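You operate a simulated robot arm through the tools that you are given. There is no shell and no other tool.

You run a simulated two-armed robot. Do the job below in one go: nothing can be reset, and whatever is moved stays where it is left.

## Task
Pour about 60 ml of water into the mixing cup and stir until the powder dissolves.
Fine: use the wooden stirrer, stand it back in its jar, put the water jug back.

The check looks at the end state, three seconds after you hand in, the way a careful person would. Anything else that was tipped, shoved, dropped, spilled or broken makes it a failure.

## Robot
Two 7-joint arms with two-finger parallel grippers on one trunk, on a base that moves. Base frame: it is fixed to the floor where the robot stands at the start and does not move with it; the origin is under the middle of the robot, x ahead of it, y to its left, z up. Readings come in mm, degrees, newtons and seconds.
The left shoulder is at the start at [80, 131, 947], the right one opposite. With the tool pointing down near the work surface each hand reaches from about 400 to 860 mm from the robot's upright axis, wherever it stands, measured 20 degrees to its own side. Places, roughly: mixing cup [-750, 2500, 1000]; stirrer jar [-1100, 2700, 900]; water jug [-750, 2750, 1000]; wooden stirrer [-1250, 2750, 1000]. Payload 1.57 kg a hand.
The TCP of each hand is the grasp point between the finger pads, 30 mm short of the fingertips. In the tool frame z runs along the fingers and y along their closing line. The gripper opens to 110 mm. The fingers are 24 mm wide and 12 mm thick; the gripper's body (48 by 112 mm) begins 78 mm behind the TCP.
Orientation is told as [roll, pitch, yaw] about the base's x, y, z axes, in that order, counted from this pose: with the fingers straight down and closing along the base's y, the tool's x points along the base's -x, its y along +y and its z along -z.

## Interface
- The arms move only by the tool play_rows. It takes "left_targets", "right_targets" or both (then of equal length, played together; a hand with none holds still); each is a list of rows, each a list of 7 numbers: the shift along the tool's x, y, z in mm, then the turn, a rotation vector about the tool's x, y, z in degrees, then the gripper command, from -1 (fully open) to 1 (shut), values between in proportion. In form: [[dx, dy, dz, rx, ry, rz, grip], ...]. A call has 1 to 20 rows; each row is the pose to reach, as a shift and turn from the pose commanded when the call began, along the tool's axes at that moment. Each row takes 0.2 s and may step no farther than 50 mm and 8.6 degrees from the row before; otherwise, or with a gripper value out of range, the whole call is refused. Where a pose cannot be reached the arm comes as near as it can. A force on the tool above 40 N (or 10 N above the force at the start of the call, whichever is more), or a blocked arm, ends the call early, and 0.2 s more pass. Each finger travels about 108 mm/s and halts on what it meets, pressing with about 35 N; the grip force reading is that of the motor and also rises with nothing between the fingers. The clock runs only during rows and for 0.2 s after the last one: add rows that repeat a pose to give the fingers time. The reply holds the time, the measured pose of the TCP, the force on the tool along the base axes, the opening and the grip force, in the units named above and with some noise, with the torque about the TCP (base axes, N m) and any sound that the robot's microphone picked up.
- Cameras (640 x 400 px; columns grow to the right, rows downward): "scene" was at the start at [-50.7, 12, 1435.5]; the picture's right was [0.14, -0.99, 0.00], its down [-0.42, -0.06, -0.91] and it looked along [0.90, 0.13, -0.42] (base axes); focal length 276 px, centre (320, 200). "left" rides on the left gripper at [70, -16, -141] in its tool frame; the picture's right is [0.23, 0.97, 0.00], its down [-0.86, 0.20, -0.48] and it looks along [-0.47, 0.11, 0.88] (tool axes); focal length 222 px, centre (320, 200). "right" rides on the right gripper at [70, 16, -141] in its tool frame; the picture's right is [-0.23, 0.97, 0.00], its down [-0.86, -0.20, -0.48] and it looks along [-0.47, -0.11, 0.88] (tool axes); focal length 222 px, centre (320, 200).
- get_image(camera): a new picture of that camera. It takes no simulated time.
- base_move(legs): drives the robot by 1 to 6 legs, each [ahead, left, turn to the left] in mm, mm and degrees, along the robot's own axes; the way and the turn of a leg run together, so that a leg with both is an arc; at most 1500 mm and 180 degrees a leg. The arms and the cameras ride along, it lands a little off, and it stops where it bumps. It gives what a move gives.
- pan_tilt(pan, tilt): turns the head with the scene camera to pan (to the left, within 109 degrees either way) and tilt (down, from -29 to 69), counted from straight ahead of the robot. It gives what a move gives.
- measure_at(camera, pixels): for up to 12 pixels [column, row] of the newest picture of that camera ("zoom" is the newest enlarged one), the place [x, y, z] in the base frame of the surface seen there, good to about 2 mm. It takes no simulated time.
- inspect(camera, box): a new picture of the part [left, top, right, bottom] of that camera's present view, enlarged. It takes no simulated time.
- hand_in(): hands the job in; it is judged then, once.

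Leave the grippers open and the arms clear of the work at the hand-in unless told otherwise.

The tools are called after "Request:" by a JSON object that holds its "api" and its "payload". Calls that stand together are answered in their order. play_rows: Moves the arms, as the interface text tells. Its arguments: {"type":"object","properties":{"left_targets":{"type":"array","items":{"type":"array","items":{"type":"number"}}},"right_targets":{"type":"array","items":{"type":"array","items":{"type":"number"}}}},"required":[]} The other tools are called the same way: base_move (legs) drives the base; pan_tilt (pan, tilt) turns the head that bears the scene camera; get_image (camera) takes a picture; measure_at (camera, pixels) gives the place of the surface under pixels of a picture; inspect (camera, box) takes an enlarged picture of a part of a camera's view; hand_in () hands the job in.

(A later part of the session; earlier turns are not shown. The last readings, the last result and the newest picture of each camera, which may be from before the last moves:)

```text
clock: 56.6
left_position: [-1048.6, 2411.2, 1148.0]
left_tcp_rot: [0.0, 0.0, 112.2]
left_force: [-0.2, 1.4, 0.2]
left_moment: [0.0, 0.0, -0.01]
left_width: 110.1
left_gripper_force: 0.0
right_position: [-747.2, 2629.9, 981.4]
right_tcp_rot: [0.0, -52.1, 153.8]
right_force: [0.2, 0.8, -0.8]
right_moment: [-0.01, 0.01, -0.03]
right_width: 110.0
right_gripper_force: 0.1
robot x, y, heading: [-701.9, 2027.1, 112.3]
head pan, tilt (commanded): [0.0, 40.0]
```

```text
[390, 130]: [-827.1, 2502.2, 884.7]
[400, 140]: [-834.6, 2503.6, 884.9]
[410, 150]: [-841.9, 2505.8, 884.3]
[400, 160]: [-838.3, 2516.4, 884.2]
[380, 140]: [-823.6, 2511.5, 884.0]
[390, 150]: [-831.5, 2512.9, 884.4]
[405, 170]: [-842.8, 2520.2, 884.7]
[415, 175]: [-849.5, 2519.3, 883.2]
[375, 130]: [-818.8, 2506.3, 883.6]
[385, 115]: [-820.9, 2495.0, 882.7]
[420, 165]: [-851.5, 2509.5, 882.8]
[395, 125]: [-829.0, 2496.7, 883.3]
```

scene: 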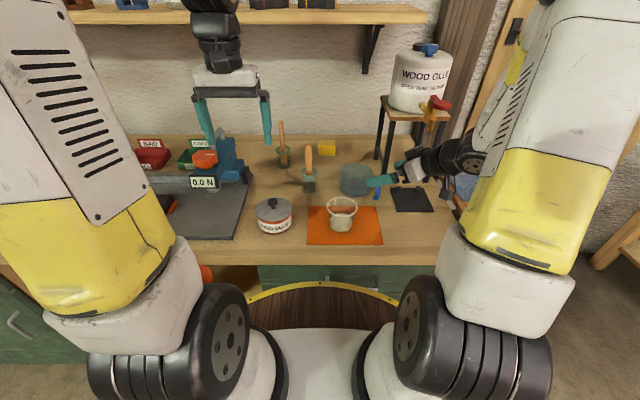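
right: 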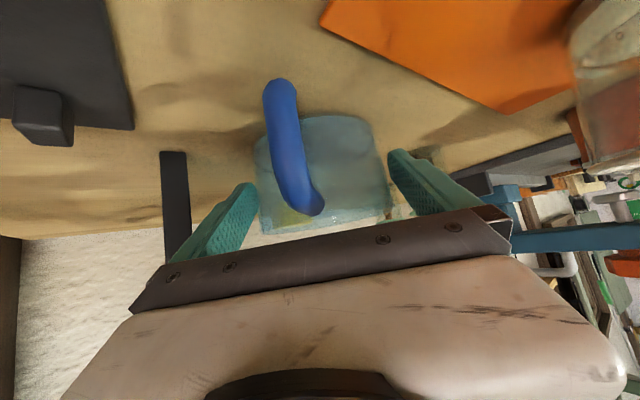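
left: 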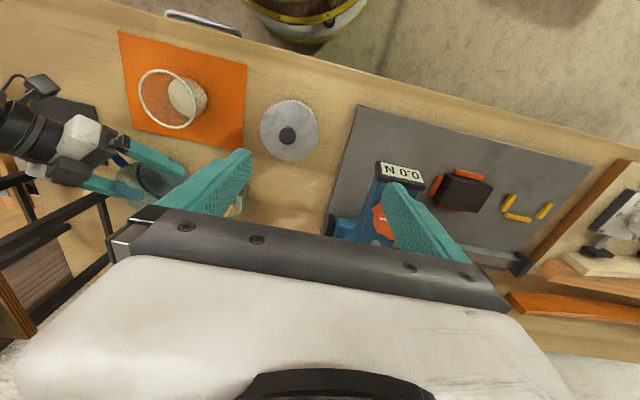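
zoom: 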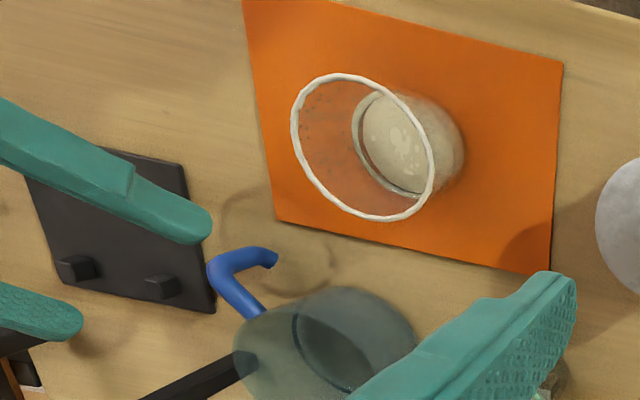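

The left camera gives the jug level at 869.7 and the cup at 884, though the cameras differ by about 2 mm. I'll move the right hand up and back out of the way and turn it fingers-down, then take clean readings with the scene camera.

Request:
{"api": "play_rows", "payload": {"right_targets": [[-12, 16, -33, 0, 0, 0, -1], [-24, 32, -67, 0, 0, 0, -1], [-36, 47, -100, 0, 0, 0, -1], [-48, 63, -134, 0, 0, 0, -1], [-48, 63, -134, 0, 7.5, 0, -1], [-48, 63, -134, 0, 15, 0, -1], [-48, 63, -134, 0, 22.5, 0, -1], [-48, 63, -134, 0, 30, 0, -1], [-48, 63, -134, 0, 37.5, 0, -1], [-48, 63, -134, 0, 45, 0, -1], [-48, 63, -134, 0, 52, 0, -1], [-48, 63, -134, 0, 52, 0, -1]]}}

Request:
{"api": "inspect", "payload": {"camera": "scene", "box": [335, 155, 391, 203]}}

```text
clock: 59.2
left_position: [-1048.4, 2410.9, 1147.5]
left_tcp_rot: [0.1, 0.0, 112.2]
left_force: [0.4, 0.5, 0.0]
left_moment: [-0.01, 0.0, -0.03]
left_width: 110.0
left_gripper_force: 0.1
right_position: [-705.8, 2540.8, 1102.1]
right_tcp_rot: [0.0, 0.1, 153.7]
right_force: [-0.2, 0.1, -0.9]
right_moment: [0.0, -0.01, -0.01]
right_width: 110.4
right_gripper_force: 0.0
robot x, y, heading: [-708.8, 2028.3, 112.0]
head pan, tilt (commanded): [0.0, 40.0]
```

```text
8.33 times, centred on (363, 179) of scene
```

zoom: 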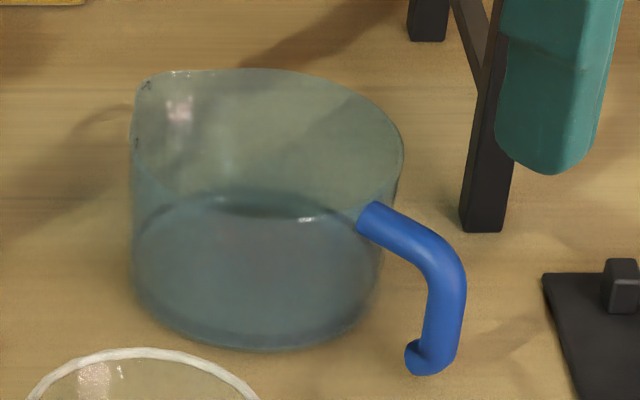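

The jug stands where it was, within about 3 mm. I'll measure its water through the open top, at zoom (210-340, 203-216).

Request:
{"api": "measure_at", "payload": {"camera": "zoom", "pixels": [[240, 205], [260, 207], [280, 209], [300, 212], [320, 212], [330, 208], [220, 204], [270, 212], [290, 206], [250, 210], [310, 208], [230, 208]]}}

Request:
{"api": "inspect", "payload": {"camera": "right", "box": [300, 60, 460, 230]}}

```text
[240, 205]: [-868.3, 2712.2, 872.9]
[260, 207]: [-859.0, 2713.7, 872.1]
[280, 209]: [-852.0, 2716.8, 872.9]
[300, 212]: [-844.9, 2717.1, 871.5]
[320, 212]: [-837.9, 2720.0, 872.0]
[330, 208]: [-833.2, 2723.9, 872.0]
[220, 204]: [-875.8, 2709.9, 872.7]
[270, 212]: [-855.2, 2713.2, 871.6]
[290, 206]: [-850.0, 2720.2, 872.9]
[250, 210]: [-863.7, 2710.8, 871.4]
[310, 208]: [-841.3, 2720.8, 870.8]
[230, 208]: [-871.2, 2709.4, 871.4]
```

```text
2.35 times, centred on (380, 145) of right
```

zoom: 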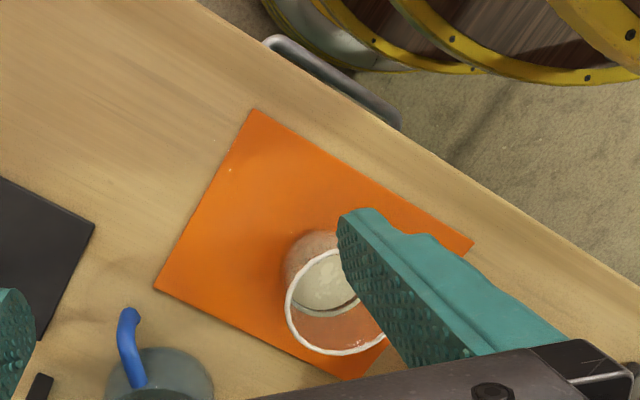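

By the scene camera alone the jug's water dropped from 880.4 to 872.0, which is 8.4 mm and about 51–53 ml. To decide whether a small top-up is needed I'll look closely at the cup for its true size and level.

Request:
{"api": "inspect", "payload": {"camera": "scene", "box": [320, 192, 364, 236]}}

Request:
{"api": "measure_at", "payload": {"camera": "zoom", "pixels": [[320, 330], [320, 300], [320, 270], [250, 300], [400, 300], [320, 150], [300, 160], [340, 160], [320, 120], [200, 300], [430, 300], [320, 370]]}}

```text
9.09 times, centred on (342, 214) of scene
```

zoom: 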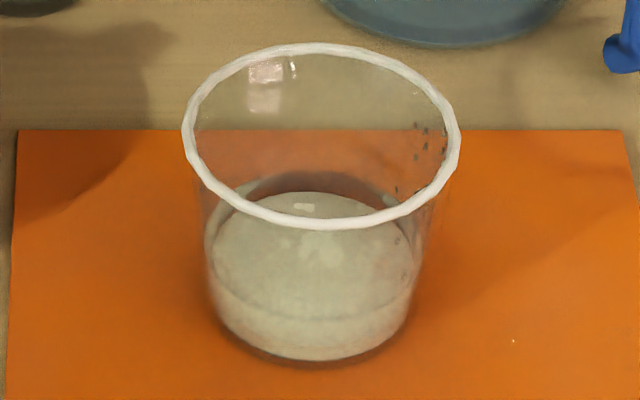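

```text
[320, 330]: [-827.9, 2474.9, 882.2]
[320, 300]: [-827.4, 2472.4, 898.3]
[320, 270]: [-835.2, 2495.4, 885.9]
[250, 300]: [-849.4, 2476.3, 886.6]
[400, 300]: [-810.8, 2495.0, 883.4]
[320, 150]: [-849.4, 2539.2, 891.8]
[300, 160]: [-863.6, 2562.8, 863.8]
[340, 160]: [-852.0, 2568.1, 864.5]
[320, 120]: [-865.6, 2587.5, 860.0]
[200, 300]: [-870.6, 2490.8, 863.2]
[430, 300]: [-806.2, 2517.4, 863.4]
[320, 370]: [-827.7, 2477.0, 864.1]
```

I estimate 50–54 ml in the cup, a little short of 60, so I'll add a small quick top-up. I'll retrace the grasp, starting by pitching the right hand back up by 52°.

Request:
{"api": "play_rows", "payload": {"right_targets": [[0, 0, 0, 0, -7.5, 0, -1], [0, 0, 0, 0, -15, 0, -1], [0, 0, 0, 0, -22.5, 0, -1], [0, 0, 0, 0, -30, 0, -1], [0, 0, 0, 0, -37.5, 0, -1], [0, 0, 0, 0, -45, 0, -1], [0, 0, 0, 0, -52, 0, -1], [0, 0, 0, 0, -52, 0, -1]]}}

Request:
{"api": "play_rows", "payload": {"right_targets": [[12, -16, 34, 0, 0, 0, -1], [24, -31, 67, 0, 0, 0, -1], [36, -47, 101, 0, 0, 0, -1], [48, -63, 134, 0, 0, 0, -1], [48, -63, 134, 0, 0, 0, -1]]}}

Request:
{"api": "get_image", "payload": {"camera": "right"}}

Request:
{"api": "inspect", "payload": {"camera": "scene", "box": [310, 140, 430, 235]}}

```text
clock: 61.0
left_position: [-1047.5, 2410.4, 1148.2]
left_tcp_rot: [0.0, -0.1, 112.1]
left_force: [0.6, 0.2, 0.1]
left_moment: [0.02, 0.01, -0.04]
left_width: 110.0
left_gripper_force: 0.0
right_position: [-706.8, 2541.6, 1102.5]
right_tcp_rot: [-0.1, -52.0, 153.7]
right_force: [-0.7, 1.1, 0.0]
right_moment: [0.02, 0.03, 0.02]
right_width: 110.0
right_gripper_force: 0.2
robot x, y, heading: [-708.2, 2028.8, 112.5]
head pan, tilt (commanded): [0.0, 40.0]
```

```text
clock: 62.2
left_position: [-1047.5, 2410.9, 1146.9]
left_tcp_rot: [-0.2, 0.0, 112.3]
left_force: [0.2, 0.1, 0.8]
left_moment: [-0.04, 0.02, 0.01]
left_width: 110.0
left_gripper_force: 0.1
right_position: [-748.3, 2630.5, 982.8]
right_tcp_rot: [-0.1, -51.9, 153.8]
right_force: [-0.6, -1.5, -0.6]
right_moment: [-0.01, 0.0, -0.02]
right_width: 110.1
right_gripper_force: 0.2
robot x, y, heading: [-711.3, 2031.9, 112.3]
head pan, tilt (commanded): [0.0, 40.0]
```

```text
taken
```

right: 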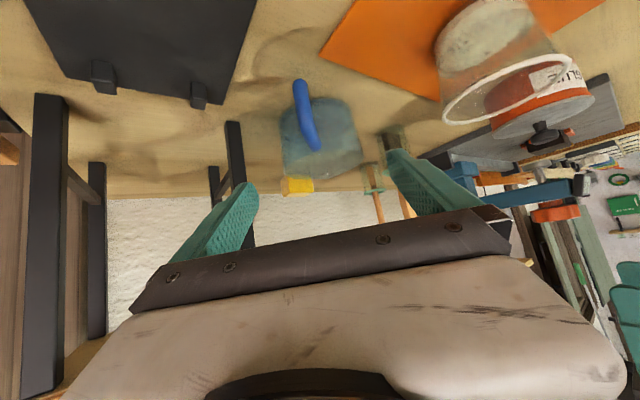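

```text
4.21 times, centred on (370, 188) of scene
```

zoom: 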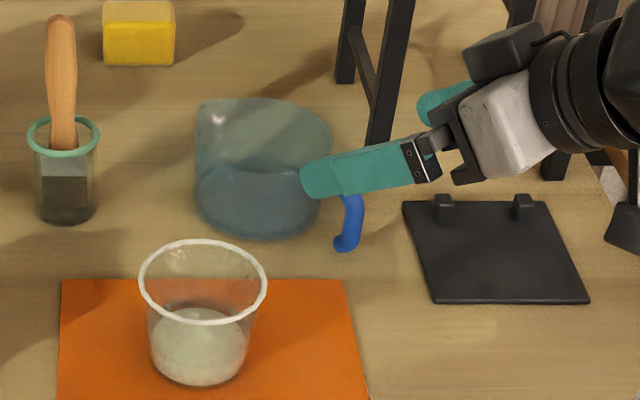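

I'm back at the pre-grasp position, with the handle at (303,115) between the fingers. I'll advance 125 mm along the fingers to the old grasp place and close gently.

Request:
{"api": "play_rows", "payload": {"right_targets": [[0, 0, 30, 0, 0, 0, -1], [0, 0, 60, 0, 0, 0, -1], [0, 0, 85, 0, 0, 0, -1], [0, 0, 105, 0, 0, 0, -1], [0, 0, 118, 0, 0, 0, -1], [0, 0, 125, 0, 0, 0, -1], [0, 0, 125, 0, 0, 0, -1]]}}

Request:
{"api": "get_image", "payload": {"camera": "right"}}

```text
clock: 63.9
left_position: [-1048.2, 2410.8, 1148.0]
left_tcp_rot: [-0.1, 0.0, 112.2]
left_force: [0.2, -0.7, 0.5]
left_moment: [-0.01, -0.01, -0.01]
left_width: 110.1
left_gripper_force: 0.1
right_position: [-835.1, 2674.3, 904.0]
right_tcp_rot: [0.0, -52.0, 153.8]
right_force: [-0.9, -0.5, -0.4]
right_moment: [0.01, 0.02, -0.02]
right_width: 110.1
right_gripper_force: 0.1
robot x, y, heading: [-708.8, 2025.5, 112.2]
head pan, tilt (commanded): [0.0, 40.0]
```

```text
taken
```

right: 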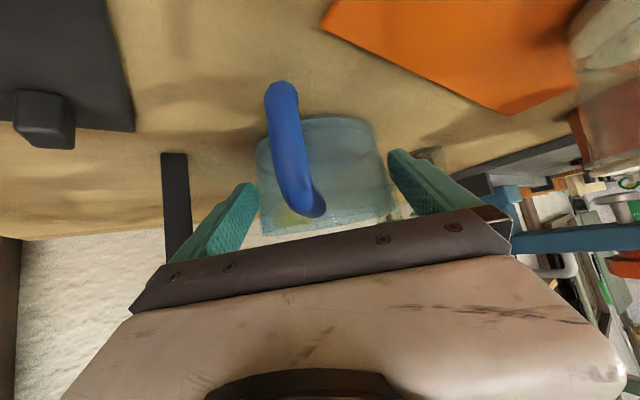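

The jug sits between the fingers at (320,165) with clear gaps on both sides. I'll close gently and lift 20 mm.

Request:
{"api": "play_rows", "payload": {"right_targets": [[0, 0, 0, 0, 0, 0, -0.9], [0, 0, 0, 0, 0, 0, -0.83], [0, 0, 0, 0, 0, 0, -0.77], [0, 0, 0, 0, 0, 0, -0.7], [0, 0, 0, 0, 0, 0, -0.5], [0, 0, 0, 0, 0, 0, 0], [0, 0, 0, 0, 0, 0, 0], [-4, 0, -3, 0, 0, 0, 0], [-8, 0, -6.2, 0, 0, 0, 0], [-15.8, 0, -12.3, 0, 0, 0, 0], [-15.8, 0, -12.3, 0, 0, 0, 0]]}}

Request:
{"api": "inspect", "payload": {"camera": "scene", "box": [320, 130, 440, 215]}}

```text
clock: 66.2
left_position: [-1047.6, 2410.8, 1146.4]
left_tcp_rot: [0.0, 0.0, 112.3]
left_force: [0.1, -0.5, 0.6]
left_moment: [-0.03, -0.03, 0.0]
left_width: 110.0
left_gripper_force: 0.0
right_position: [-835.1, 2674.1, 923.3]
right_tcp_rot: [0.1, -52.1, 153.8]
right_force: [-0.1, 0.5, -2.2]
right_moment: [0.01, -0.02, 0.03]
right_width: 97.5
right_gripper_force: 34.9
robot x, y, heading: [-707.1, 2029.1, 112.2]
head pan, tilt (commanded): [0.0, 40.0]
```

```text
4.71 times, centred on (380, 172) of scene
```

zoom: 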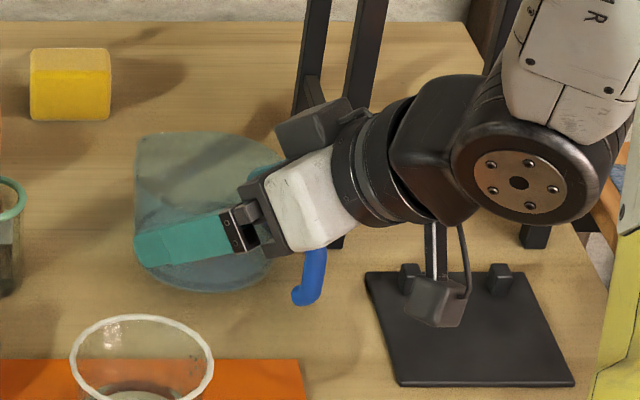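

Lifted again: 97.5 mm grip and -2.2 N. I'll carry it up and towards the cup on the same path as before.

Request:
{"api": "play_rows", "payload": {"right_targets": [[-5, 11.7, -16, 0, 0, 0, 0], [-10, 23.3, -32, 0, 0, 0, 0], [-15.1, 35, -48.1, 0, 0, 0, 0], [-17.2, 44.1, -64.4, 0, 0, 0, 0], [-19.2, 53.3, -80.7, 0, 0, 0, 0], [-21.3, 62.4, -97, 0, 0, 0, 0], [-21.3, 62.4, -97, 0, 0, 0, 0]]}}

```text
clock: 67.8
left_position: [-1047.5, 2410.8, 1147.6]
left_tcp_rot: [0.1, 0.0, 112.2]
left_force: [-0.2, -0.3, -1.0]
left_moment: [0.0, -0.01, 0.0]
left_width: 110.0
left_gripper_force: 0.1
right_position: [-806.1, 2590.0, 1001.4]
right_tcp_rot: [-0.1, -52.0, 153.6]
right_force: [0.7, -0.1, -1.6]
right_moment: [0.01, 0.0, 0.05]
right_width: 97.5
right_gripper_force: 35.1
robot x, y, heading: [-708.2, 2026.8, 112.1]
head pan, tilt (commanded): [0.0, 40.0]
```

Next I'll yaw 40° left and move to beside the cup, still level.

Request:
{"api": "play_rows", "payload": {"right_targets": [[5.4, 3.5, -9.5, -3.94, 0, -3.08, 0], [10.8, 7.1, -18.9, -7.88, 0, -6.15, 0], [16.2, 10.6, -28.4, -11.8, 0, -9.2, 0], [21.6, 14.2, -37.8, -15.75, 0, -12.3, 0], [26.9, 17.7, -47.3, -19.7, 0, -15.4, 0], [32.3, 21.2, -56.7, -23.6, 0, -18.45, 0], [37.7, 24.8, -66.2, -27.6, 0, -21.5, 0], [43.1, 28.3, -75.6, -31.5, 0, -24.6, 0], [43.1, 28.3, -75.6, -31.5, 0, -24.6, 0]]}}

Request:
{"api": "inspect", "payload": {"camera": "scene", "box": [310, 140, 430, 235]}}

Request:
{"api": "measure_at", "payload": {"camera": "zoom", "pixels": [[340, 200], [360, 200], [320, 200], [330, 210], [350, 205], [370, 195], [310, 205], [345, 215], [325, 195], [355, 195], [335, 205], [365, 205]]}}

```text
clock: 69.8
left_position: [-1047.7, 2410.7, 1148.1]
left_tcp_rot: [0.0, 0.0, 112.2]
left_force: [-0.2, 0.0, 0.1]
left_moment: [0.01, 0.01, 0.03]
left_width: 109.7
left_gripper_force: 0.0
right_position: [-742.7, 2527.0, 1014.6]
right_tcp_rot: [0.1, -52.0, -166.3]
right_force: [0.5, 0.4, -1.2]
right_moment: [0.02, -0.04, 0.01]
right_width: 97.9
right_gripper_force: 35.0
robot x, y, heading: [-705.3, 2030.5, 112.1]
head pan, tilt (commanded): [0.0, 40.0]
```

```text
4.21 times, centred on (370, 188) of scene
```

zoom: 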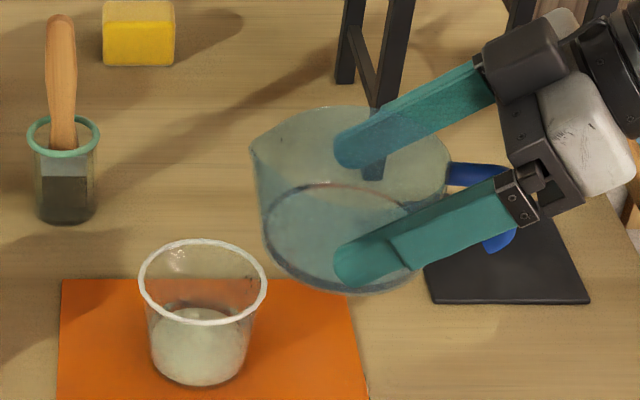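

```text
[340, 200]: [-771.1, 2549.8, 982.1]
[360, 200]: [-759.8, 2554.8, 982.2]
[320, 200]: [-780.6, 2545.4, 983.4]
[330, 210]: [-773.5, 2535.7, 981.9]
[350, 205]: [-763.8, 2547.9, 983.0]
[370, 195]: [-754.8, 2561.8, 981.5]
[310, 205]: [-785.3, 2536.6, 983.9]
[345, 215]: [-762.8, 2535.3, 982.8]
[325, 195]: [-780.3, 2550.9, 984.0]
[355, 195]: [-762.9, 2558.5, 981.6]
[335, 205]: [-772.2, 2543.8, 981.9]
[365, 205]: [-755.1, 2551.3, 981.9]
```

Level baseline taken: the water is 32.1 mm below the TCP. I'll tilt to 40°, which is well short of pouring with what remains, and set the spout over the cup.

Request:
{"api": "play_rows", "payload": {"right_targets": [[-0.5, 0, 2.7, 0, 5, 0, 0], [-1.1, 0, 5.5, 0, 10, 0, 0], [-1.6, 0, 8.2, 0, 15, 0, 0], [-2.2, 0, 11, 0, 20, 0, 0], [-1.8, 0, 14.7, 0, 25, 0, 0], [-1.4, 0, 18.5, 0, 30, 0, 0], [-1, 0, 22.2, 0, 35, 0, 0], [-0.7, 0, 25.9, 0, 40, 0, 0], [-0.7, 0, 25.9, 0, 40, 0, 0]]}}

Request:
{"api": "inspect", "payload": {"camera": "left", "box": [100, 40, 210, 130]}}

Request:
{"api": "inspect", "payload": {"camera": "scene", "box": [310, 140, 430, 235]}}

```text
clock: 71.8
left_position: [-1048.1, 2410.5, 1147.9]
left_tcp_rot: [-0.1, 0.1, 112.2]
left_force: [0.0, -1.1, -0.2]
left_moment: [0.02, -0.02, 0.02]
left_width: 109.9
left_gripper_force: 0.0
right_position: [-762.0, 2522.0, 999.0]
right_tcp_rot: [0.0, -12.0, -166.3]
right_force: [-0.5, 0.8, -1.5]
right_moment: [0.02, 0.05, 0.0]
right_width: 97.6
right_gripper_force: 35.4
robot x, y, heading: [-707.7, 2029.1, 112.3]
head pan, tilt (commanded): [0.0, 40.0]
```

```text
4.44 times, centred on (155, 85) of left
```

zoom: 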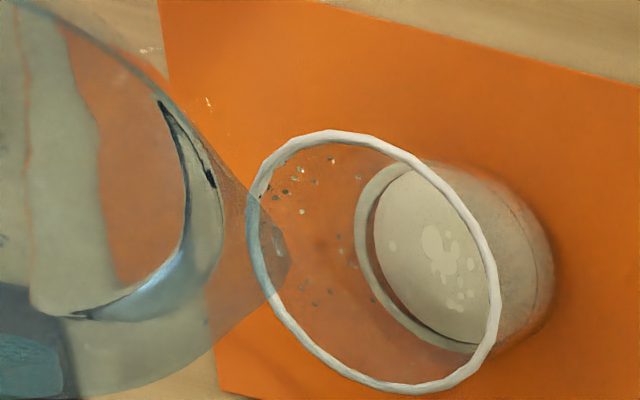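

```text
4.21 times, centred on (370, 188) of scene
```

zoom: 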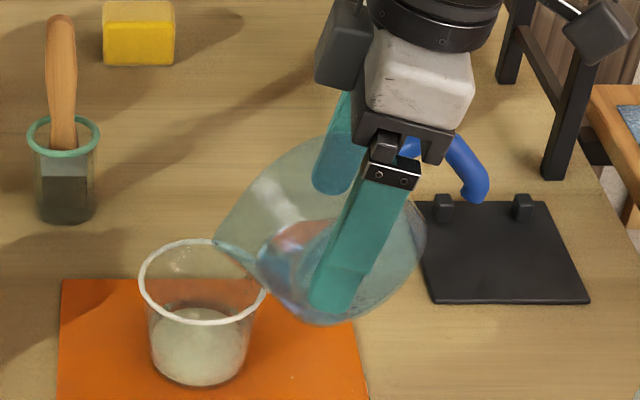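

The spout, at left-zoom (290,255), is well inside the rim and nothing is pouring. Next I'll do the quick dip to 63° and straight back, to add roughly 7–9 ml.

Request:
{"api": "play_rows", "payload": {"right_targets": [[-7.3, 0, -5.8, 0, 8.5, 0, 0], [-14, 0, -11.9, 0, 17, 0, 0], [-19.7, 0, -15.5, 0, 23, 0, 0], [-19.7, 0, -15.5, 0, 23, 0, 0], [-11.7, 0, -10.2, 0, 15, 0, 0], [-5.3, 0, -3.8, 0, 6.5, 0, 0], [1.4, 0, 1.3, 0, -2, 0, 0], [5.4, 0, 2.1, 0, -10, 0, 0], [6.8, 0, -2.3, 0, -18, 0, 0]]}}

Request:
{"api": "inspect", "payload": {"camera": "left", "box": [90, 30, 210, 130]}}

Request:
{"api": "inspect", "payload": {"camera": "scene", "box": [310, 140, 430, 235]}}

```text
clock: 73.8
left_position: [-1048.0, 2411.6, 1147.9]
left_tcp_rot: [0.1, -0.1, 112.2]
left_force: [0.2, -0.3, 0.2]
left_moment: [0.04, -0.03, 0.01]
left_width: 109.6
left_gripper_force: 0.1
right_position: [-755.6, 2523.7, 1001.1]
right_tcp_rot: [0.0, -30.1, -166.4]
right_force: [0.4, 0.2, -0.3]
right_moment: [-0.01, -0.03, 0.01]
right_width: 97.9
right_gripper_force: 35.1
robot x, y, heading: [-704.8, 2025.6, 112.2]
head pan, tilt (commanded): [0.0, 40.0]
```

```text
4.00 times, centred on (150, 80) of left
```

zoom: 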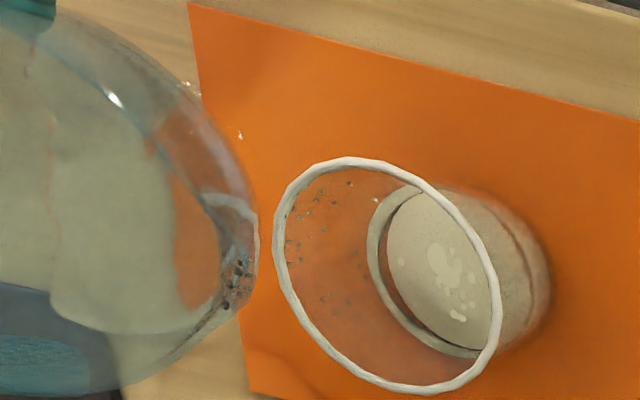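

```text
4.21 times, centred on (370, 188) of scene
```

zoom: 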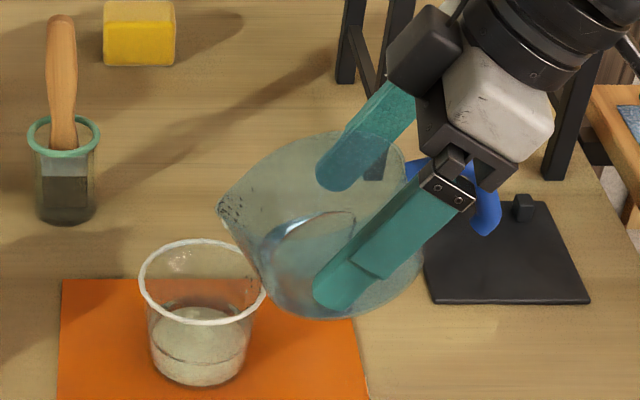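

Clean this time: no drops are visible outside. I'll level the jug again at the same spot as before and read the water drop.

Request:
{"api": "play_rows", "payload": {"right_targets": [[1, 0, -3.8, 0, -4.4, 0, 0], [1.9, 0, -7.6, 0, -8.8, 0, 0], [2.9, 0, -11.5, 0, -13.2, 0, 0], [3.8, 0, -15.3, 0, -17.6, 0, 0], [4.8, 0, -19.1, 0, -22, 0, 0], [4.8, 0, -19.1, 0, -22, 0, 0], [4.8, 0, -19.1, 0, -22, 0, 0], [4.8, 0, -19.1, 0, -22, 0, 0]]}}

Request:
{"api": "inspect", "payload": {"camera": "scene", "box": [310, 140, 430, 235]}}

Request:
{"api": "measure_at", "payload": {"camera": "zoom", "pixels": [[340, 205], [360, 205], [325, 205], [330, 212], [350, 208], [370, 200], [315, 210], [345, 215], [325, 200], [355, 200], [335, 205], [365, 208]]}}

Request:
{"api": "inspect", "payload": {"camera": "left", "box": [90, 30, 210, 130]}}

Request:
{"api": "measure_at", "payload": {"camera": "zoom", "pixels": [[420, 220], [440, 240], [460, 290], [440, 310], [420, 280], [470, 270], [430, 260], [450, 300], [410, 240], [480, 290], [430, 300], [450, 250]]}}

```text
clock: 75.7
left_position: [-1047.4, 2410.8, 1148.0]
left_tcp_rot: [0.0, 0.0, 112.2]
left_force: [-0.8, -0.2, 0.7]
left_moment: [0.02, 0.0, -0.01]
left_width: 110.1
left_gripper_force: 0.1
right_position: [-740.9, 2526.9, 1014.3]
right_tcp_rot: [0.0, -52.0, -166.3]
right_force: [-0.2, 0.3, -1.2]
right_moment: [0.01, -0.02, 0.0]
right_width: 97.8
right_gripper_force: 34.9
robot x, y, heading: [-703.8, 2028.7, 112.0]
head pan, tilt (commanded): [0.0, 40.0]
```

```text
4.21 times, centred on (370, 188) of scene
```

zoom: 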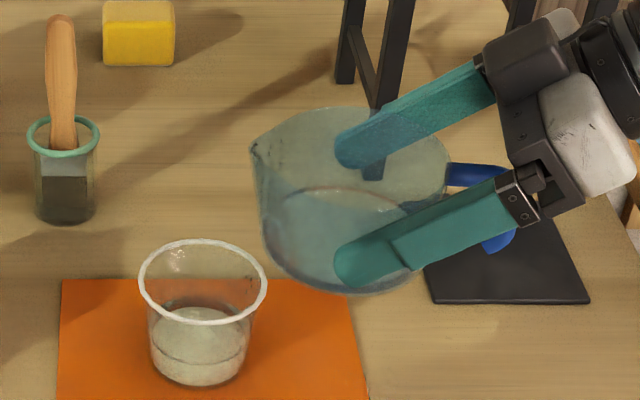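

```text
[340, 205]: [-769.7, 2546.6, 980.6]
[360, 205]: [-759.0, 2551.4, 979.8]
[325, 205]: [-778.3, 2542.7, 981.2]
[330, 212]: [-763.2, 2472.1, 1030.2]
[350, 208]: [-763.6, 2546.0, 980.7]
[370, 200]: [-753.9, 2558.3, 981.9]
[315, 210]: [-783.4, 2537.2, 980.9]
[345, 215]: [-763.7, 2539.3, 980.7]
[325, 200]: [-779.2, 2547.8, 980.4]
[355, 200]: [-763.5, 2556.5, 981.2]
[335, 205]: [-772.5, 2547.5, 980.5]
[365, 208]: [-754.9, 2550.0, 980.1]
```

```text
4.00 times, centred on (150, 80) of left
```

zoom: 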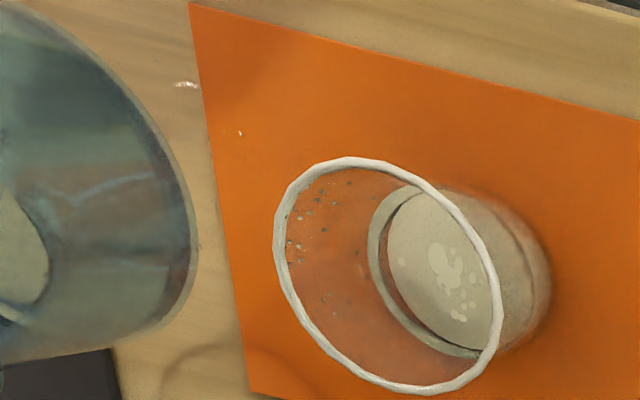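

```text
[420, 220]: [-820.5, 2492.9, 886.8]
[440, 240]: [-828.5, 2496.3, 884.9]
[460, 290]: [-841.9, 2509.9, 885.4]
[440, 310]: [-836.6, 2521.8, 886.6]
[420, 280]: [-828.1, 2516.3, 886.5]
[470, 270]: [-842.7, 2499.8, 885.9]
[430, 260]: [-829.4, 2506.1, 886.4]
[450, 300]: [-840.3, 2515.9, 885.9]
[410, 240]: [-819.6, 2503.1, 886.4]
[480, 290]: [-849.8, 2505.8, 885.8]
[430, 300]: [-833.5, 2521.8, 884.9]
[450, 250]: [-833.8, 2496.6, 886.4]
```

The jug's water dropped another 1.7 mm and the cup rose 2 mm, so about 8 ml was added and the total is about 60 ml. I'll return the jug along the same path, with the yaw back first.

Request:
{"api": "play_rows", "payload": {"right_targets": [[-2.4, -9.6, 5.8, 3.94, 0, 3.08, 0], [-4.8, -19.2, 11.6, 7.88, 0, 6.15, 0], [-7.2, -28.7, 17.4, 11.8, 0, 9.2, 0], [-9.6, -38.3, 23.2, 15.75, 0, 12.3, 0], [-11.9, -47.9, 28.9, 19.7, 0, 15.4, 0], [-14.3, -57.5, 34.7, 23.6, 0, 18.45, 0], [-16.7, -67, 40.5, 27.6, 0, 21.5, 0], [-19.1, -76.6, 46.3, 31.5, 0, 24.6, 0], [-19.1, -76.6, 46.3, 31.5, 0, 24.6, 0]]}}

```text
clock: 77.7
left_position: [-1047.9, 2409.9, 1148.7]
left_tcp_rot: [-0.1, 0.0, 112.1]
left_force: [-0.1, -0.6, 0.0]
left_moment: [0.01, -0.02, 0.02]
left_width: 109.9
left_gripper_force: 0.0
right_position: [-806.8, 2588.5, 999.9]
right_tcp_rot: [0.0, -52.1, 153.7]
right_force: [0.8, 0.1, -0.7]
right_moment: [-0.04, 0.0, 0.01]
right_width: 97.7
right_gripper_force: 34.5
robot x, y, heading: [-706.4, 2030.6, 112.0]
head pan, tilt (commanded): [0.0, 40.0]
```

I'm in line above the path down. I'll lower the jug to about 4 mm above the bench at its old place.

Request:
{"api": "play_rows", "payload": {"right_targets": [[3.4, -11.2, 18.3, 0, 0, 0, 0], [6.9, -22.4, 36.6, 0, 0, 0, 0], [10.3, -33.6, 54.9, 0, 0, 0, 0], [14.7, -43.6, 69.8, 0, 0, 0, 0], [19.1, -53.7, 84.8, 0, 0, 0, 0], [23.5, -63.7, 99.7, 0, 0, 0, 0], [28.2, -63.7, 103.4, 0, 0, 0, 0], [33, -63.7, 107.1, 0, 0, 0, 0], [33, -63.7, 107.1, 0, 0, 0, 0]]}}

Request:
{"api": "play_rows", "payload": {"right_targets": [[0.8, 0, 0.6, 0, 0, 0, 0], [1.6, 0, 1.2, 0, 0, 0, 0], [2.4, 0, 1.85, 0, 0, 0, 0], [2.4, 0, 1.85, 0, 0, 0, 0]]}}

```text
clock: 79.7
left_position: [-1048.1, 2409.4, 1147.5]
left_tcp_rot: [-0.1, 0.0, 112.2]
left_force: [0.1, -0.3, -0.4]
left_moment: [0.01, 0.0, -0.04]
left_width: 110.0
left_gripper_force: 0.1
right_position: [-835.3, 2674.4, 909.5]
right_tcp_rot: [0.0, -52.0, 153.7]
right_force: [0.1, 0.1, -1.0]
right_moment: [-0.04, 0.0, 0.01]
right_width: 97.5
right_gripper_force: 35.2
robot x, y, heading: [-707.3, 2029.8, 112.3]
head pan, tilt (commanded): [0.0, 40.0]
```

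```text
clock: 80.7
left_position: [-1047.2, 2411.4, 1148.5]
left_tcp_rot: [0.0, -0.1, 112.3]
left_force: [-0.5, -0.3, 0.7]
left_moment: [0.02, -0.03, 0.0]
left_width: 109.9
left_gripper_force: 0.1
right_position: [-836.2, 2675.9, 905.6]
right_tcp_rot: [0.1, -52.0, 153.6]
right_force: [0.1, -0.7, -1.1]
right_moment: [0.02, -0.06, -0.01]
right_width: 97.9
right_gripper_force: 35.1
robot x, y, heading: [-704.5, 2028.6, 112.4]
head pan, tilt (commanded): [0.0, 40.0]
```

The weight still hangs on the hand (-1.1 N), so I'll lower another 2 mm in half-millimetre steps.

Request:
{"api": "play_rows", "payload": {"right_targets": [[0.4, 0, 0.3, 0, 0, 0, 0], [0.8, 0, 0.6, 0, 0, 0, 0], [1.2, 0, 0.9, 0, 0, 0, 0], [1.2, 0, 0.9, 0, 0, 0, 0]]}}

Request:
{"api": "inspect", "payload": {"camera": "scene", "box": [320, 130, 440, 215]}}

```text
clock: 81.7
left_position: [-1047.8, 2411.3, 1148.8]
left_tcp_rot: [0.0, -0.1, 112.2]
left_force: [0.5, 0.3, -0.1]
left_moment: [-0.01, 0.01, -0.01]
left_width: 109.8
left_gripper_force: 0.0
right_position: [-835.5, 2676.2, 904.4]
right_tcp_rot: [0.0, -52.0, 153.6]
right_force: [-0.3, 0.2, -0.3]
right_moment: [0.03, 0.01, 0.02]
right_width: 97.7
right_gripper_force: 34.1
robot x, y, heading: [-704.8, 2028.7, 112.4]
head pan, tilt (commanded): [0.0, 40.0]
```

```text
4.71 times, centred on (380, 172) of scene
```

zoom: 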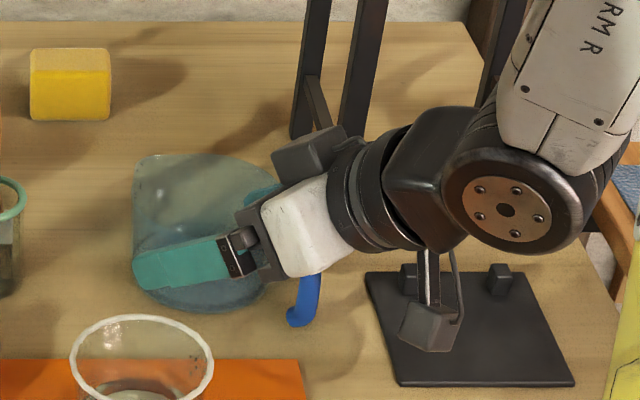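

The reading is -0.3 N, so it may just be touching. One more millimetre down to be sure.

Request:
{"api": "play_rows", "payload": {"right_targets": [[0.4, 0, 0.3, 0, 0, 0, 0], [0.8, 0, 0.6, 0, 0, 0, 0], [0.8, 0, 0.6, 0, 0, 0, 0]]}}

```text
clock: 82.5
left_position: [-1048.7, 2409.8, 1147.8]
left_tcp_rot: [0.1, 0.0, 112.2]
left_force: [-0.1, 0.1, 0.6]
left_moment: [0.02, 0.03, 0.0]
left_width: 109.9
left_gripper_force: 0.1
right_position: [-836.0, 2675.5, 904.0]
right_tcp_rot: [-0.1, -52.1, 153.9]
right_force: [2.4, 0.0, 9.2]
right_moment: [-0.11, -0.3, -0.02]
right_width: 97.7
right_gripper_force: 35.7
robot x, y, heading: [-706.2, 2032.3, 112.2]
head pan, tilt (commanded): [0.0, 40.0]
```

Now +9.2 N: it is firmly on the bench. I'll ease up half a millimetre, open the fingers, and back out along them.

Request:
{"api": "play_rows", "payload": {"right_targets": [[-0.5, 0, -0.4, 0, 0, 0, 0], [-0.5, 0, -0.4, 0, 0, 0, -0.8], [-0.5, 0, -0.4, 0, 0, 0, -0.86], [-0.5, 0, -0.4, 0, 0, 0, -0.92], [-0.5, 0, -0.4, 0, 0, 0, -1], [-0.5, 0, -0.4, 0, 0, 0, -1]]}}

Request:
{"api": "get_image", "payload": {"camera": "right"}}

```text
clock: 83.8
left_position: [-1048.4, 2410.9, 1149.1]
left_tcp_rot: [0.1, 0.0, 112.2]
left_force: [0.4, 0.0, -0.1]
left_moment: [0.02, 0.01, -0.01]
left_width: 110.3
left_gripper_force: 0.1
right_position: [-836.4, 2675.8, 903.6]
right_tcp_rot: [-0.1, -52.0, 153.7]
right_force: [-0.9, -0.7, 0.4]
right_moment: [0.04, -0.02, 0.0]
right_width: 110.1
right_gripper_force: 0.0
robot x, y, heading: [-704.1, 2026.6, 112.1]
head pan, tilt (commanded): [0.0, 40.0]
```

```text
taken
```

right: 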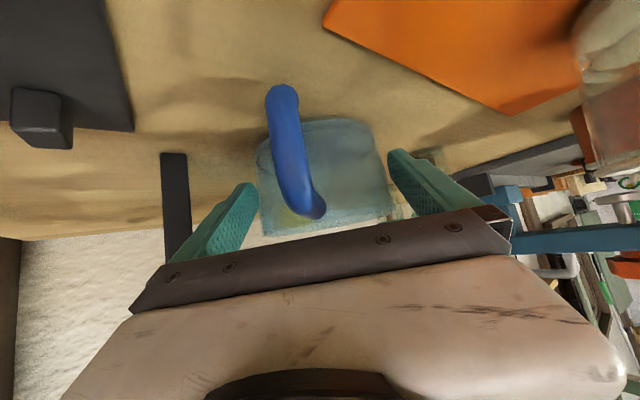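

The jug is free of both fingers. I'll back straight out 125 mm and then swing up, back and fingers-down to a parked position.

Request:
{"api": "play_rows", "payload": {"right_targets": [[0, 0, -15, 0, 0, 0, -1], [0, 0, -35, 0, 0, 0, -1], [0, 0, -60, 0, 0, 0, -1], [0, 0, -90, 0, 0, 0, -1], [0, 0, -125, 0, 0, 0, -1], [-12, 16, -158, 0, 0, 0, -1], [-24, 32, -192, 0, 0, 0, -1], [-36, 47, -225, 0, 0, 0, -1], [-48, 63, -259, 0, 0, 0, -1], [-48, 63, -259, 0, 0, 0, -1]]}}

Request:
{"api": "play_rows", "payload": {"right_targets": [[0, 0, 0, 0, 7.5, 0, -1], [0, 0, 0, 0, 15, 0, -1], [0, 0, 0, 0, 22.5, 0, -1], [0, 0, 0, 0, 30, 0, -1], [0, 0, 0, 0, 37.5, 0, -1], [0, 0, 0, 0, 45, 0, -1], [0, 0, 0, 0, 52, 0, -1], [0, 0, 0, 0, 52, 0, -1]]}}

Request:
{"api": "get_image", "payload": {"camera": "scene"}}

Request:
{"api": "inspect", "payload": {"camera": "scene", "box": [300, 150, 400, 245]}}

```text
clock: 86.0
left_position: [-1047.5, 2410.9, 1148.5]
left_tcp_rot: [0.0, 0.1, 112.2]
left_force: [0.6, 0.4, 0.3]
left_moment: [0.01, -0.01, -0.02]
left_width: 110.0
left_gripper_force: 0.0
right_position: [-709.1, 2541.0, 1102.5]
right_tcp_rot: [0.2, -52.0, 153.7]
right_force: [0.4, 0.4, 0.5]
right_moment: [0.02, 0.02, 0.01]
right_width: 110.0
right_gripper_force: 0.0
robot x, y, heading: [-706.5, 2030.9, 112.4]
head pan, tilt (commanded): [0.0, 40.0]
```

```text
clock: 87.8
left_position: [-1047.5, 2410.0, 1148.4]
left_tcp_rot: [0.0, 0.0, 112.2]
left_force: [-0.3, -0.1, 0.3]
left_moment: [0.0, 0.02, -0.02]
left_width: 109.9
left_gripper_force: 0.0
right_position: [-707.2, 2541.9, 1100.8]
right_tcp_rot: [-0.1, 0.1, 153.8]
right_force: [-0.7, -0.7, -0.3]
right_moment: [0.03, -0.04, 0.01]
right_width: 109.9
right_gripper_force: 0.1
robot x, y, heading: [-705.1, 2027.8, 112.3]
head pan, tilt (commanded): [0.0, 40.0]
```

```text
taken
```

scene: 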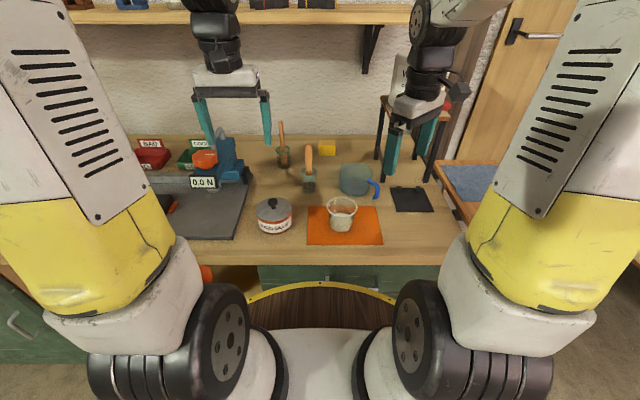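

```text
4.21 times, centred on (350, 198) of scene
```

zoom: 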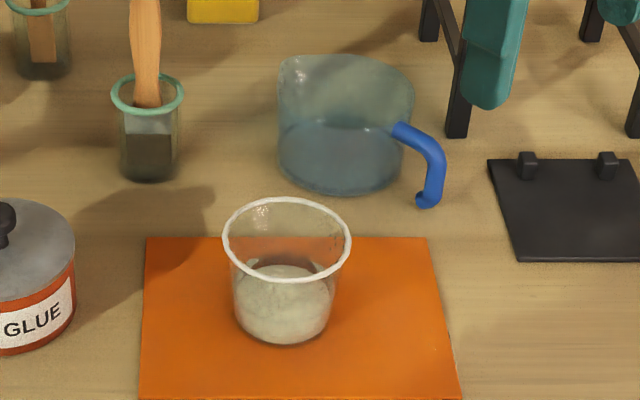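

The jug is back in its place. I'll park the right hand further right and higher, turned straight again, and look closely at the stirrer jar.

Request:
{"api": "play_rows", "payload": {"right_targets": [[15, 4, -13, 0, 0, 7, -1], [29, 9, -27, 0, 0, 14, -1], [44, 13, -40, 0, 0, 21, -1], [58, 17, -53, 0, 0, 28, -1], [73, 22, -67, 0, 0, 35, -1], [87, 26, -80, 0, 0, 41.5, -1], [87, 26, -80, 0, 0, 41.5, -1]]}}

Request:
{"api": "inspect", "payload": {"camera": "scene", "box": [255, 110, 335, 200]}}

Request:
{"api": "get_image", "payload": {"camera": "left"}}

```text
clock: 89.5
left_position: [-1047.6, 2410.9, 1147.0]
left_tcp_rot: [0.0, -0.1, 112.1]
left_force: [-1.1, 1.1, 0.1]
left_moment: [-0.01, 0.02, -0.02]
left_width: 109.9
left_gripper_force: 0.0
right_position: [-638.5, 2477.9, 1181.5]
right_tcp_rot: [0.0, 0.0, 112.1]
right_force: [0.2, -0.4, 0.8]
right_moment: [0.05, -0.04, -0.01]
right_width: 110.0
right_gripper_force: 0.1
robot x, y, heading: [-705.0, 2030.0, 112.0]
head pan, tilt (commanded): [0.0, 40.0]
```

```text
4.44 times, centred on (295, 155) of scene
```

zoom: 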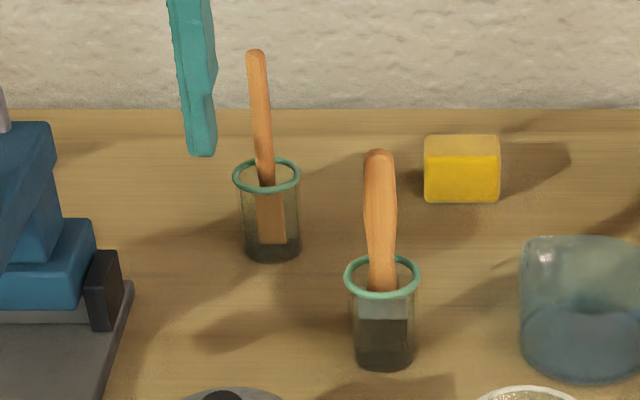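

```text
taken
```

left: 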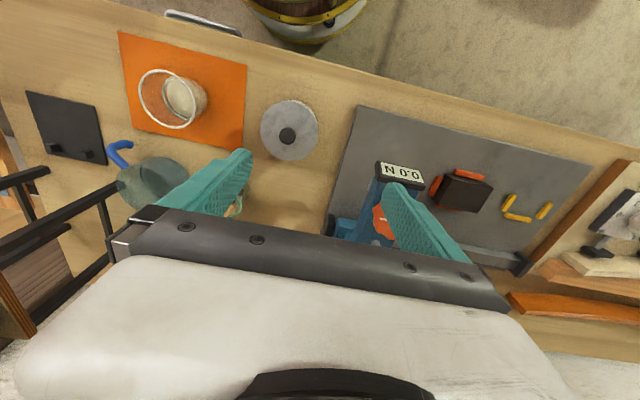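

The left jar at (268,200) holds a thin wooden stirrer with a flat wooden paddle end; the right one is a brush with a metal ferrule. I'll measure the stirrer along its length and the jar rim.

Request:
{"api": "measure_at", "payload": {"camera": "zoom", "pixels": [[256, 53], [257, 70], [259, 95], [262, 120], [264, 145], [266, 170], [268, 200], [270, 225], [234, 176], [300, 174], [268, 187], [266, 162]]}}

Request:
{"api": "inspect", "payload": {"camera": "scene", "box": [270, 118, 300, 172]}}

```text
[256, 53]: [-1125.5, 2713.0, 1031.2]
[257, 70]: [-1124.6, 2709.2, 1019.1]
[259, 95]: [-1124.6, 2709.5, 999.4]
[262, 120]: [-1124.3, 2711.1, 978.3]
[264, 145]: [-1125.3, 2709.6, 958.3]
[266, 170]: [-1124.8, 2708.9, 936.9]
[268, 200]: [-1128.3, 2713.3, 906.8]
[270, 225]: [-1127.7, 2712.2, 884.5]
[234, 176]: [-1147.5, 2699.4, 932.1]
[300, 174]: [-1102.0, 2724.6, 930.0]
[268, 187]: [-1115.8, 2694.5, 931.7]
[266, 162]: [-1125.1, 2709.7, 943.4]
```

```text
7.41 times, centred on (285, 145) of scene
```

zoom: 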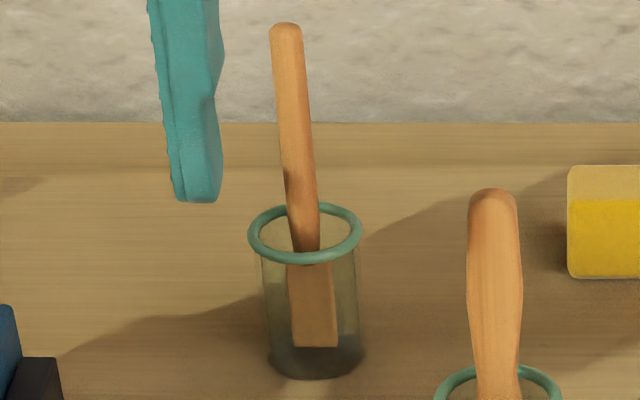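

The stirrer's handle stands vertical at [-1125, 2710], its top is at z 1031 and its paddle end at about z 868; the jar rim centre is [-1125, 2711]. The left hand must avoid the shelf edge above, the force gauge to the left and the brush, so I'll measure those first.

Request:
{"api": "inspect", "payload": {"camera": "scene", "box": [170, 100, 300, 215]}}

Request:
{"api": "measure_at", "payload": {"camera": "scene", "pixels": [[221, 133], [205, 157], [222, 148], [240, 175], [228, 172], [204, 182], [247, 178], [250, 14], [300, 14], [360, 18], [222, 165], [280, 18]]}}

```text
3.48 times, centred on (235, 158) of scene
```

zoom: 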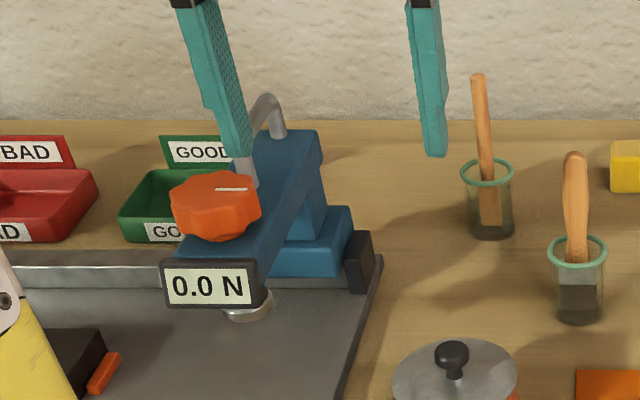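

```text
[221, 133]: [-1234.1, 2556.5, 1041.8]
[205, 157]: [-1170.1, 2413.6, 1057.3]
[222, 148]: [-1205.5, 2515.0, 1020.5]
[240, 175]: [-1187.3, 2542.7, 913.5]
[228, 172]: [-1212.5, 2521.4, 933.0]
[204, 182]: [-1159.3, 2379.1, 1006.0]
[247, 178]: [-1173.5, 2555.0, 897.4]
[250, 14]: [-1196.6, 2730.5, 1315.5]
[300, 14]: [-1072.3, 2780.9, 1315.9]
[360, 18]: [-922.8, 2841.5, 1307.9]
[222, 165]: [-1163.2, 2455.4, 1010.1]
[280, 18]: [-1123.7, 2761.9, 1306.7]
```

The gauge's top is at z ≈ 1057 near x -1170, and the shelf front edge is at about [-1124, 2762, 1307]. I'll tilt the left hand 18° so the wrist stays clear of the shelf, narrow it to about 50 mm, and bring it to [-1075, 2585, 1100], in line with the stirrer.

Request:
{"api": "play_rows", "payload": {"left_targets": [[-34.5, -8.2, 9.6, 0, -3.6, 0, -0.5], [-68.9, -16.5, 19.2, 0, -7.2, 0, 0.09], [-103.4, -24.7, 28.8, 0, -10.8, 0, 0.09], [-137.8, -33, 38.4, 0, -14.4, 0, 0.09], [-172.3, -41.2, 48, 0, -18, 0, 0.09], [-172.3, -41.2, 48, 0, -18, 0, 0.09]]}}

Request:
{"api": "get_image", "payload": {"camera": "left"}}

Request:
{"api": "get_image", "payload": {"camera": "scene"}}

```text
clock: 90.8
left_position: [-1074.8, 2585.7, 1100.9]
left_tcp_rot: [0.0, -18.1, 112.2]
left_force: [0.2, 0.0, 0.2]
left_moment: [0.0, -0.01, -0.01]
left_width: 50.1
left_gripper_force: 0.0
right_position: [-640.2, 2478.8, 1182.4]
right_tcp_rot: [0.1, -0.1, 112.2]
right_force: [0.5, -0.4, 0.3]
right_moment: [-0.01, -0.03, -0.01]
right_width: 110.0
right_gripper_force: 0.0
robot x, y, heading: [-707.5, 2029.8, 112.3]
head pan, tilt (commanded): [0.0, 40.0]
```

```text
taken
```

left: 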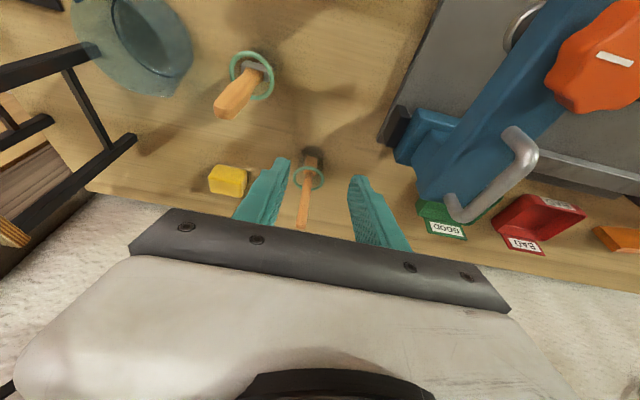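

```text
taken
```

scene: 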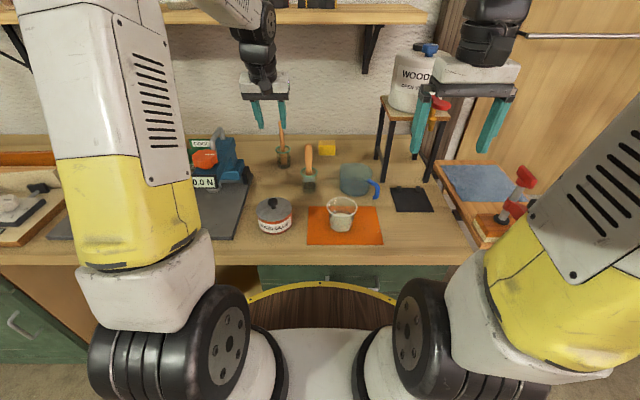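

The left camera has the stirrer at (305,200), in line between the fingers. I'll zoom in to see its shape and measure its top.

Request:
{"api": "inspect", "payload": {"camera": "left", "box": [260, 130, 360, 240]}}

Request:
{"api": "measure_at", "payload": {"camera": "zoom", "pixels": [[285, 300], [290, 280], [295, 260], [300, 240], [305, 220], [310, 200], [275, 320], [320, 140], [325, 120], [260, 180], [385, 180], [325, 160]]}}

```text
3.64 times, centred on (310, 185) of left
```

zoom: 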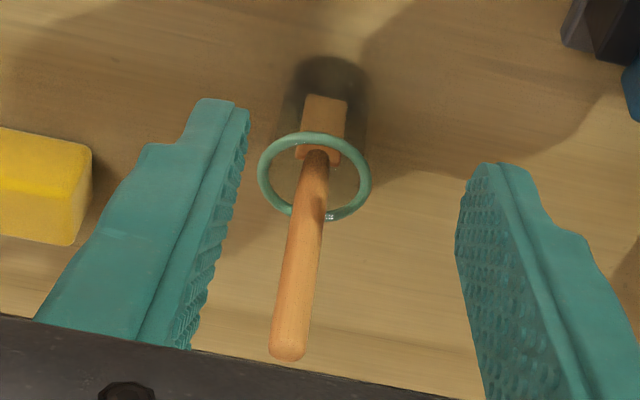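

```text
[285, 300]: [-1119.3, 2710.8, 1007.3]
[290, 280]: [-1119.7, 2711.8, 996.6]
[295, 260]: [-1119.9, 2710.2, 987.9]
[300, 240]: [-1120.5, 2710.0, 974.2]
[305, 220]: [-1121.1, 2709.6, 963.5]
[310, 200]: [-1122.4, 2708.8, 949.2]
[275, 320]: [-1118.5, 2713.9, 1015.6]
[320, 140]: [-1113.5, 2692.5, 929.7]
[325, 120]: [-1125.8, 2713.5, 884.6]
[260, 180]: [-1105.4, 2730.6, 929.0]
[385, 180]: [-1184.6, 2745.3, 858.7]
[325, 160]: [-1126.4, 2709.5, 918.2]
```

The handle is round, about 13 mm thick, with a shoulder and flat paddle at the bottom. I'll lower the left hand to z 1003 in front of it and then move 80 mm forward, keeping the stirrer centred between the fingers.

Request:
{"api": "play_rows", "payload": {"left_targets": [[10, -1, 31, 0, 0, 0, 0.09], [20, -2, 62, 0, 0, 0, 0.09], [30.3, -2.6, 93.2, 0, 0, 0, 0.09], [5, -2.6, 101.4, 0, 0, 0, 0.09], [-20.4, -2.6, 109.7, 0, 0, 0, 0.09], [-45.8, -2.6, 117.9, 0, 0, 0, 0.09], [-45.8, -2.6, 117.9, 0, 0, 0, 0.09]]}}

Request:
{"api": "get_image", "payload": {"camera": "left"}}

Request:
{"api": "inspect", "payload": {"camera": "left", "box": [250, 140, 370, 260]}}

```text
clock: 92.5
left_position: [-1104.8, 2659.7, 1001.4]
left_tcp_rot: [0.0, -18.0, 112.2]
left_force: [-0.1, 0.5, -0.4]
left_moment: [-0.04, -0.03, 0.01]
left_width: 50.6
left_gripper_force: 0.1
right_position: [-639.0, 2478.9, 1181.7]
right_tcp_rot: [0.0, 0.0, 112.2]
right_force: [-0.1, 0.3, -0.2]
right_moment: [-0.03, 0.03, -0.01]
right_width: 110.0
right_gripper_force: 0.1
robot x, y, heading: [-706.5, 2028.5, 112.3]
head pan, tilt (commanded): [0.0, 40.0]
```

```text
taken
```

left: 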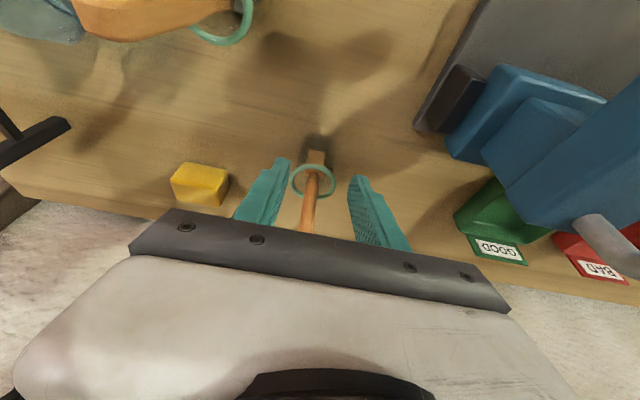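

```text
3.33 times, centred on (310, 200) of left
```

zoom: 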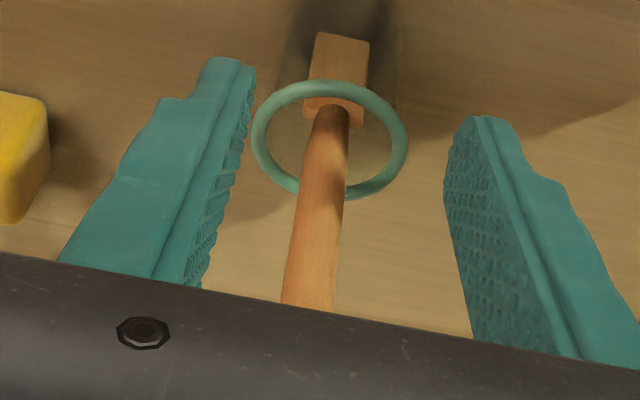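

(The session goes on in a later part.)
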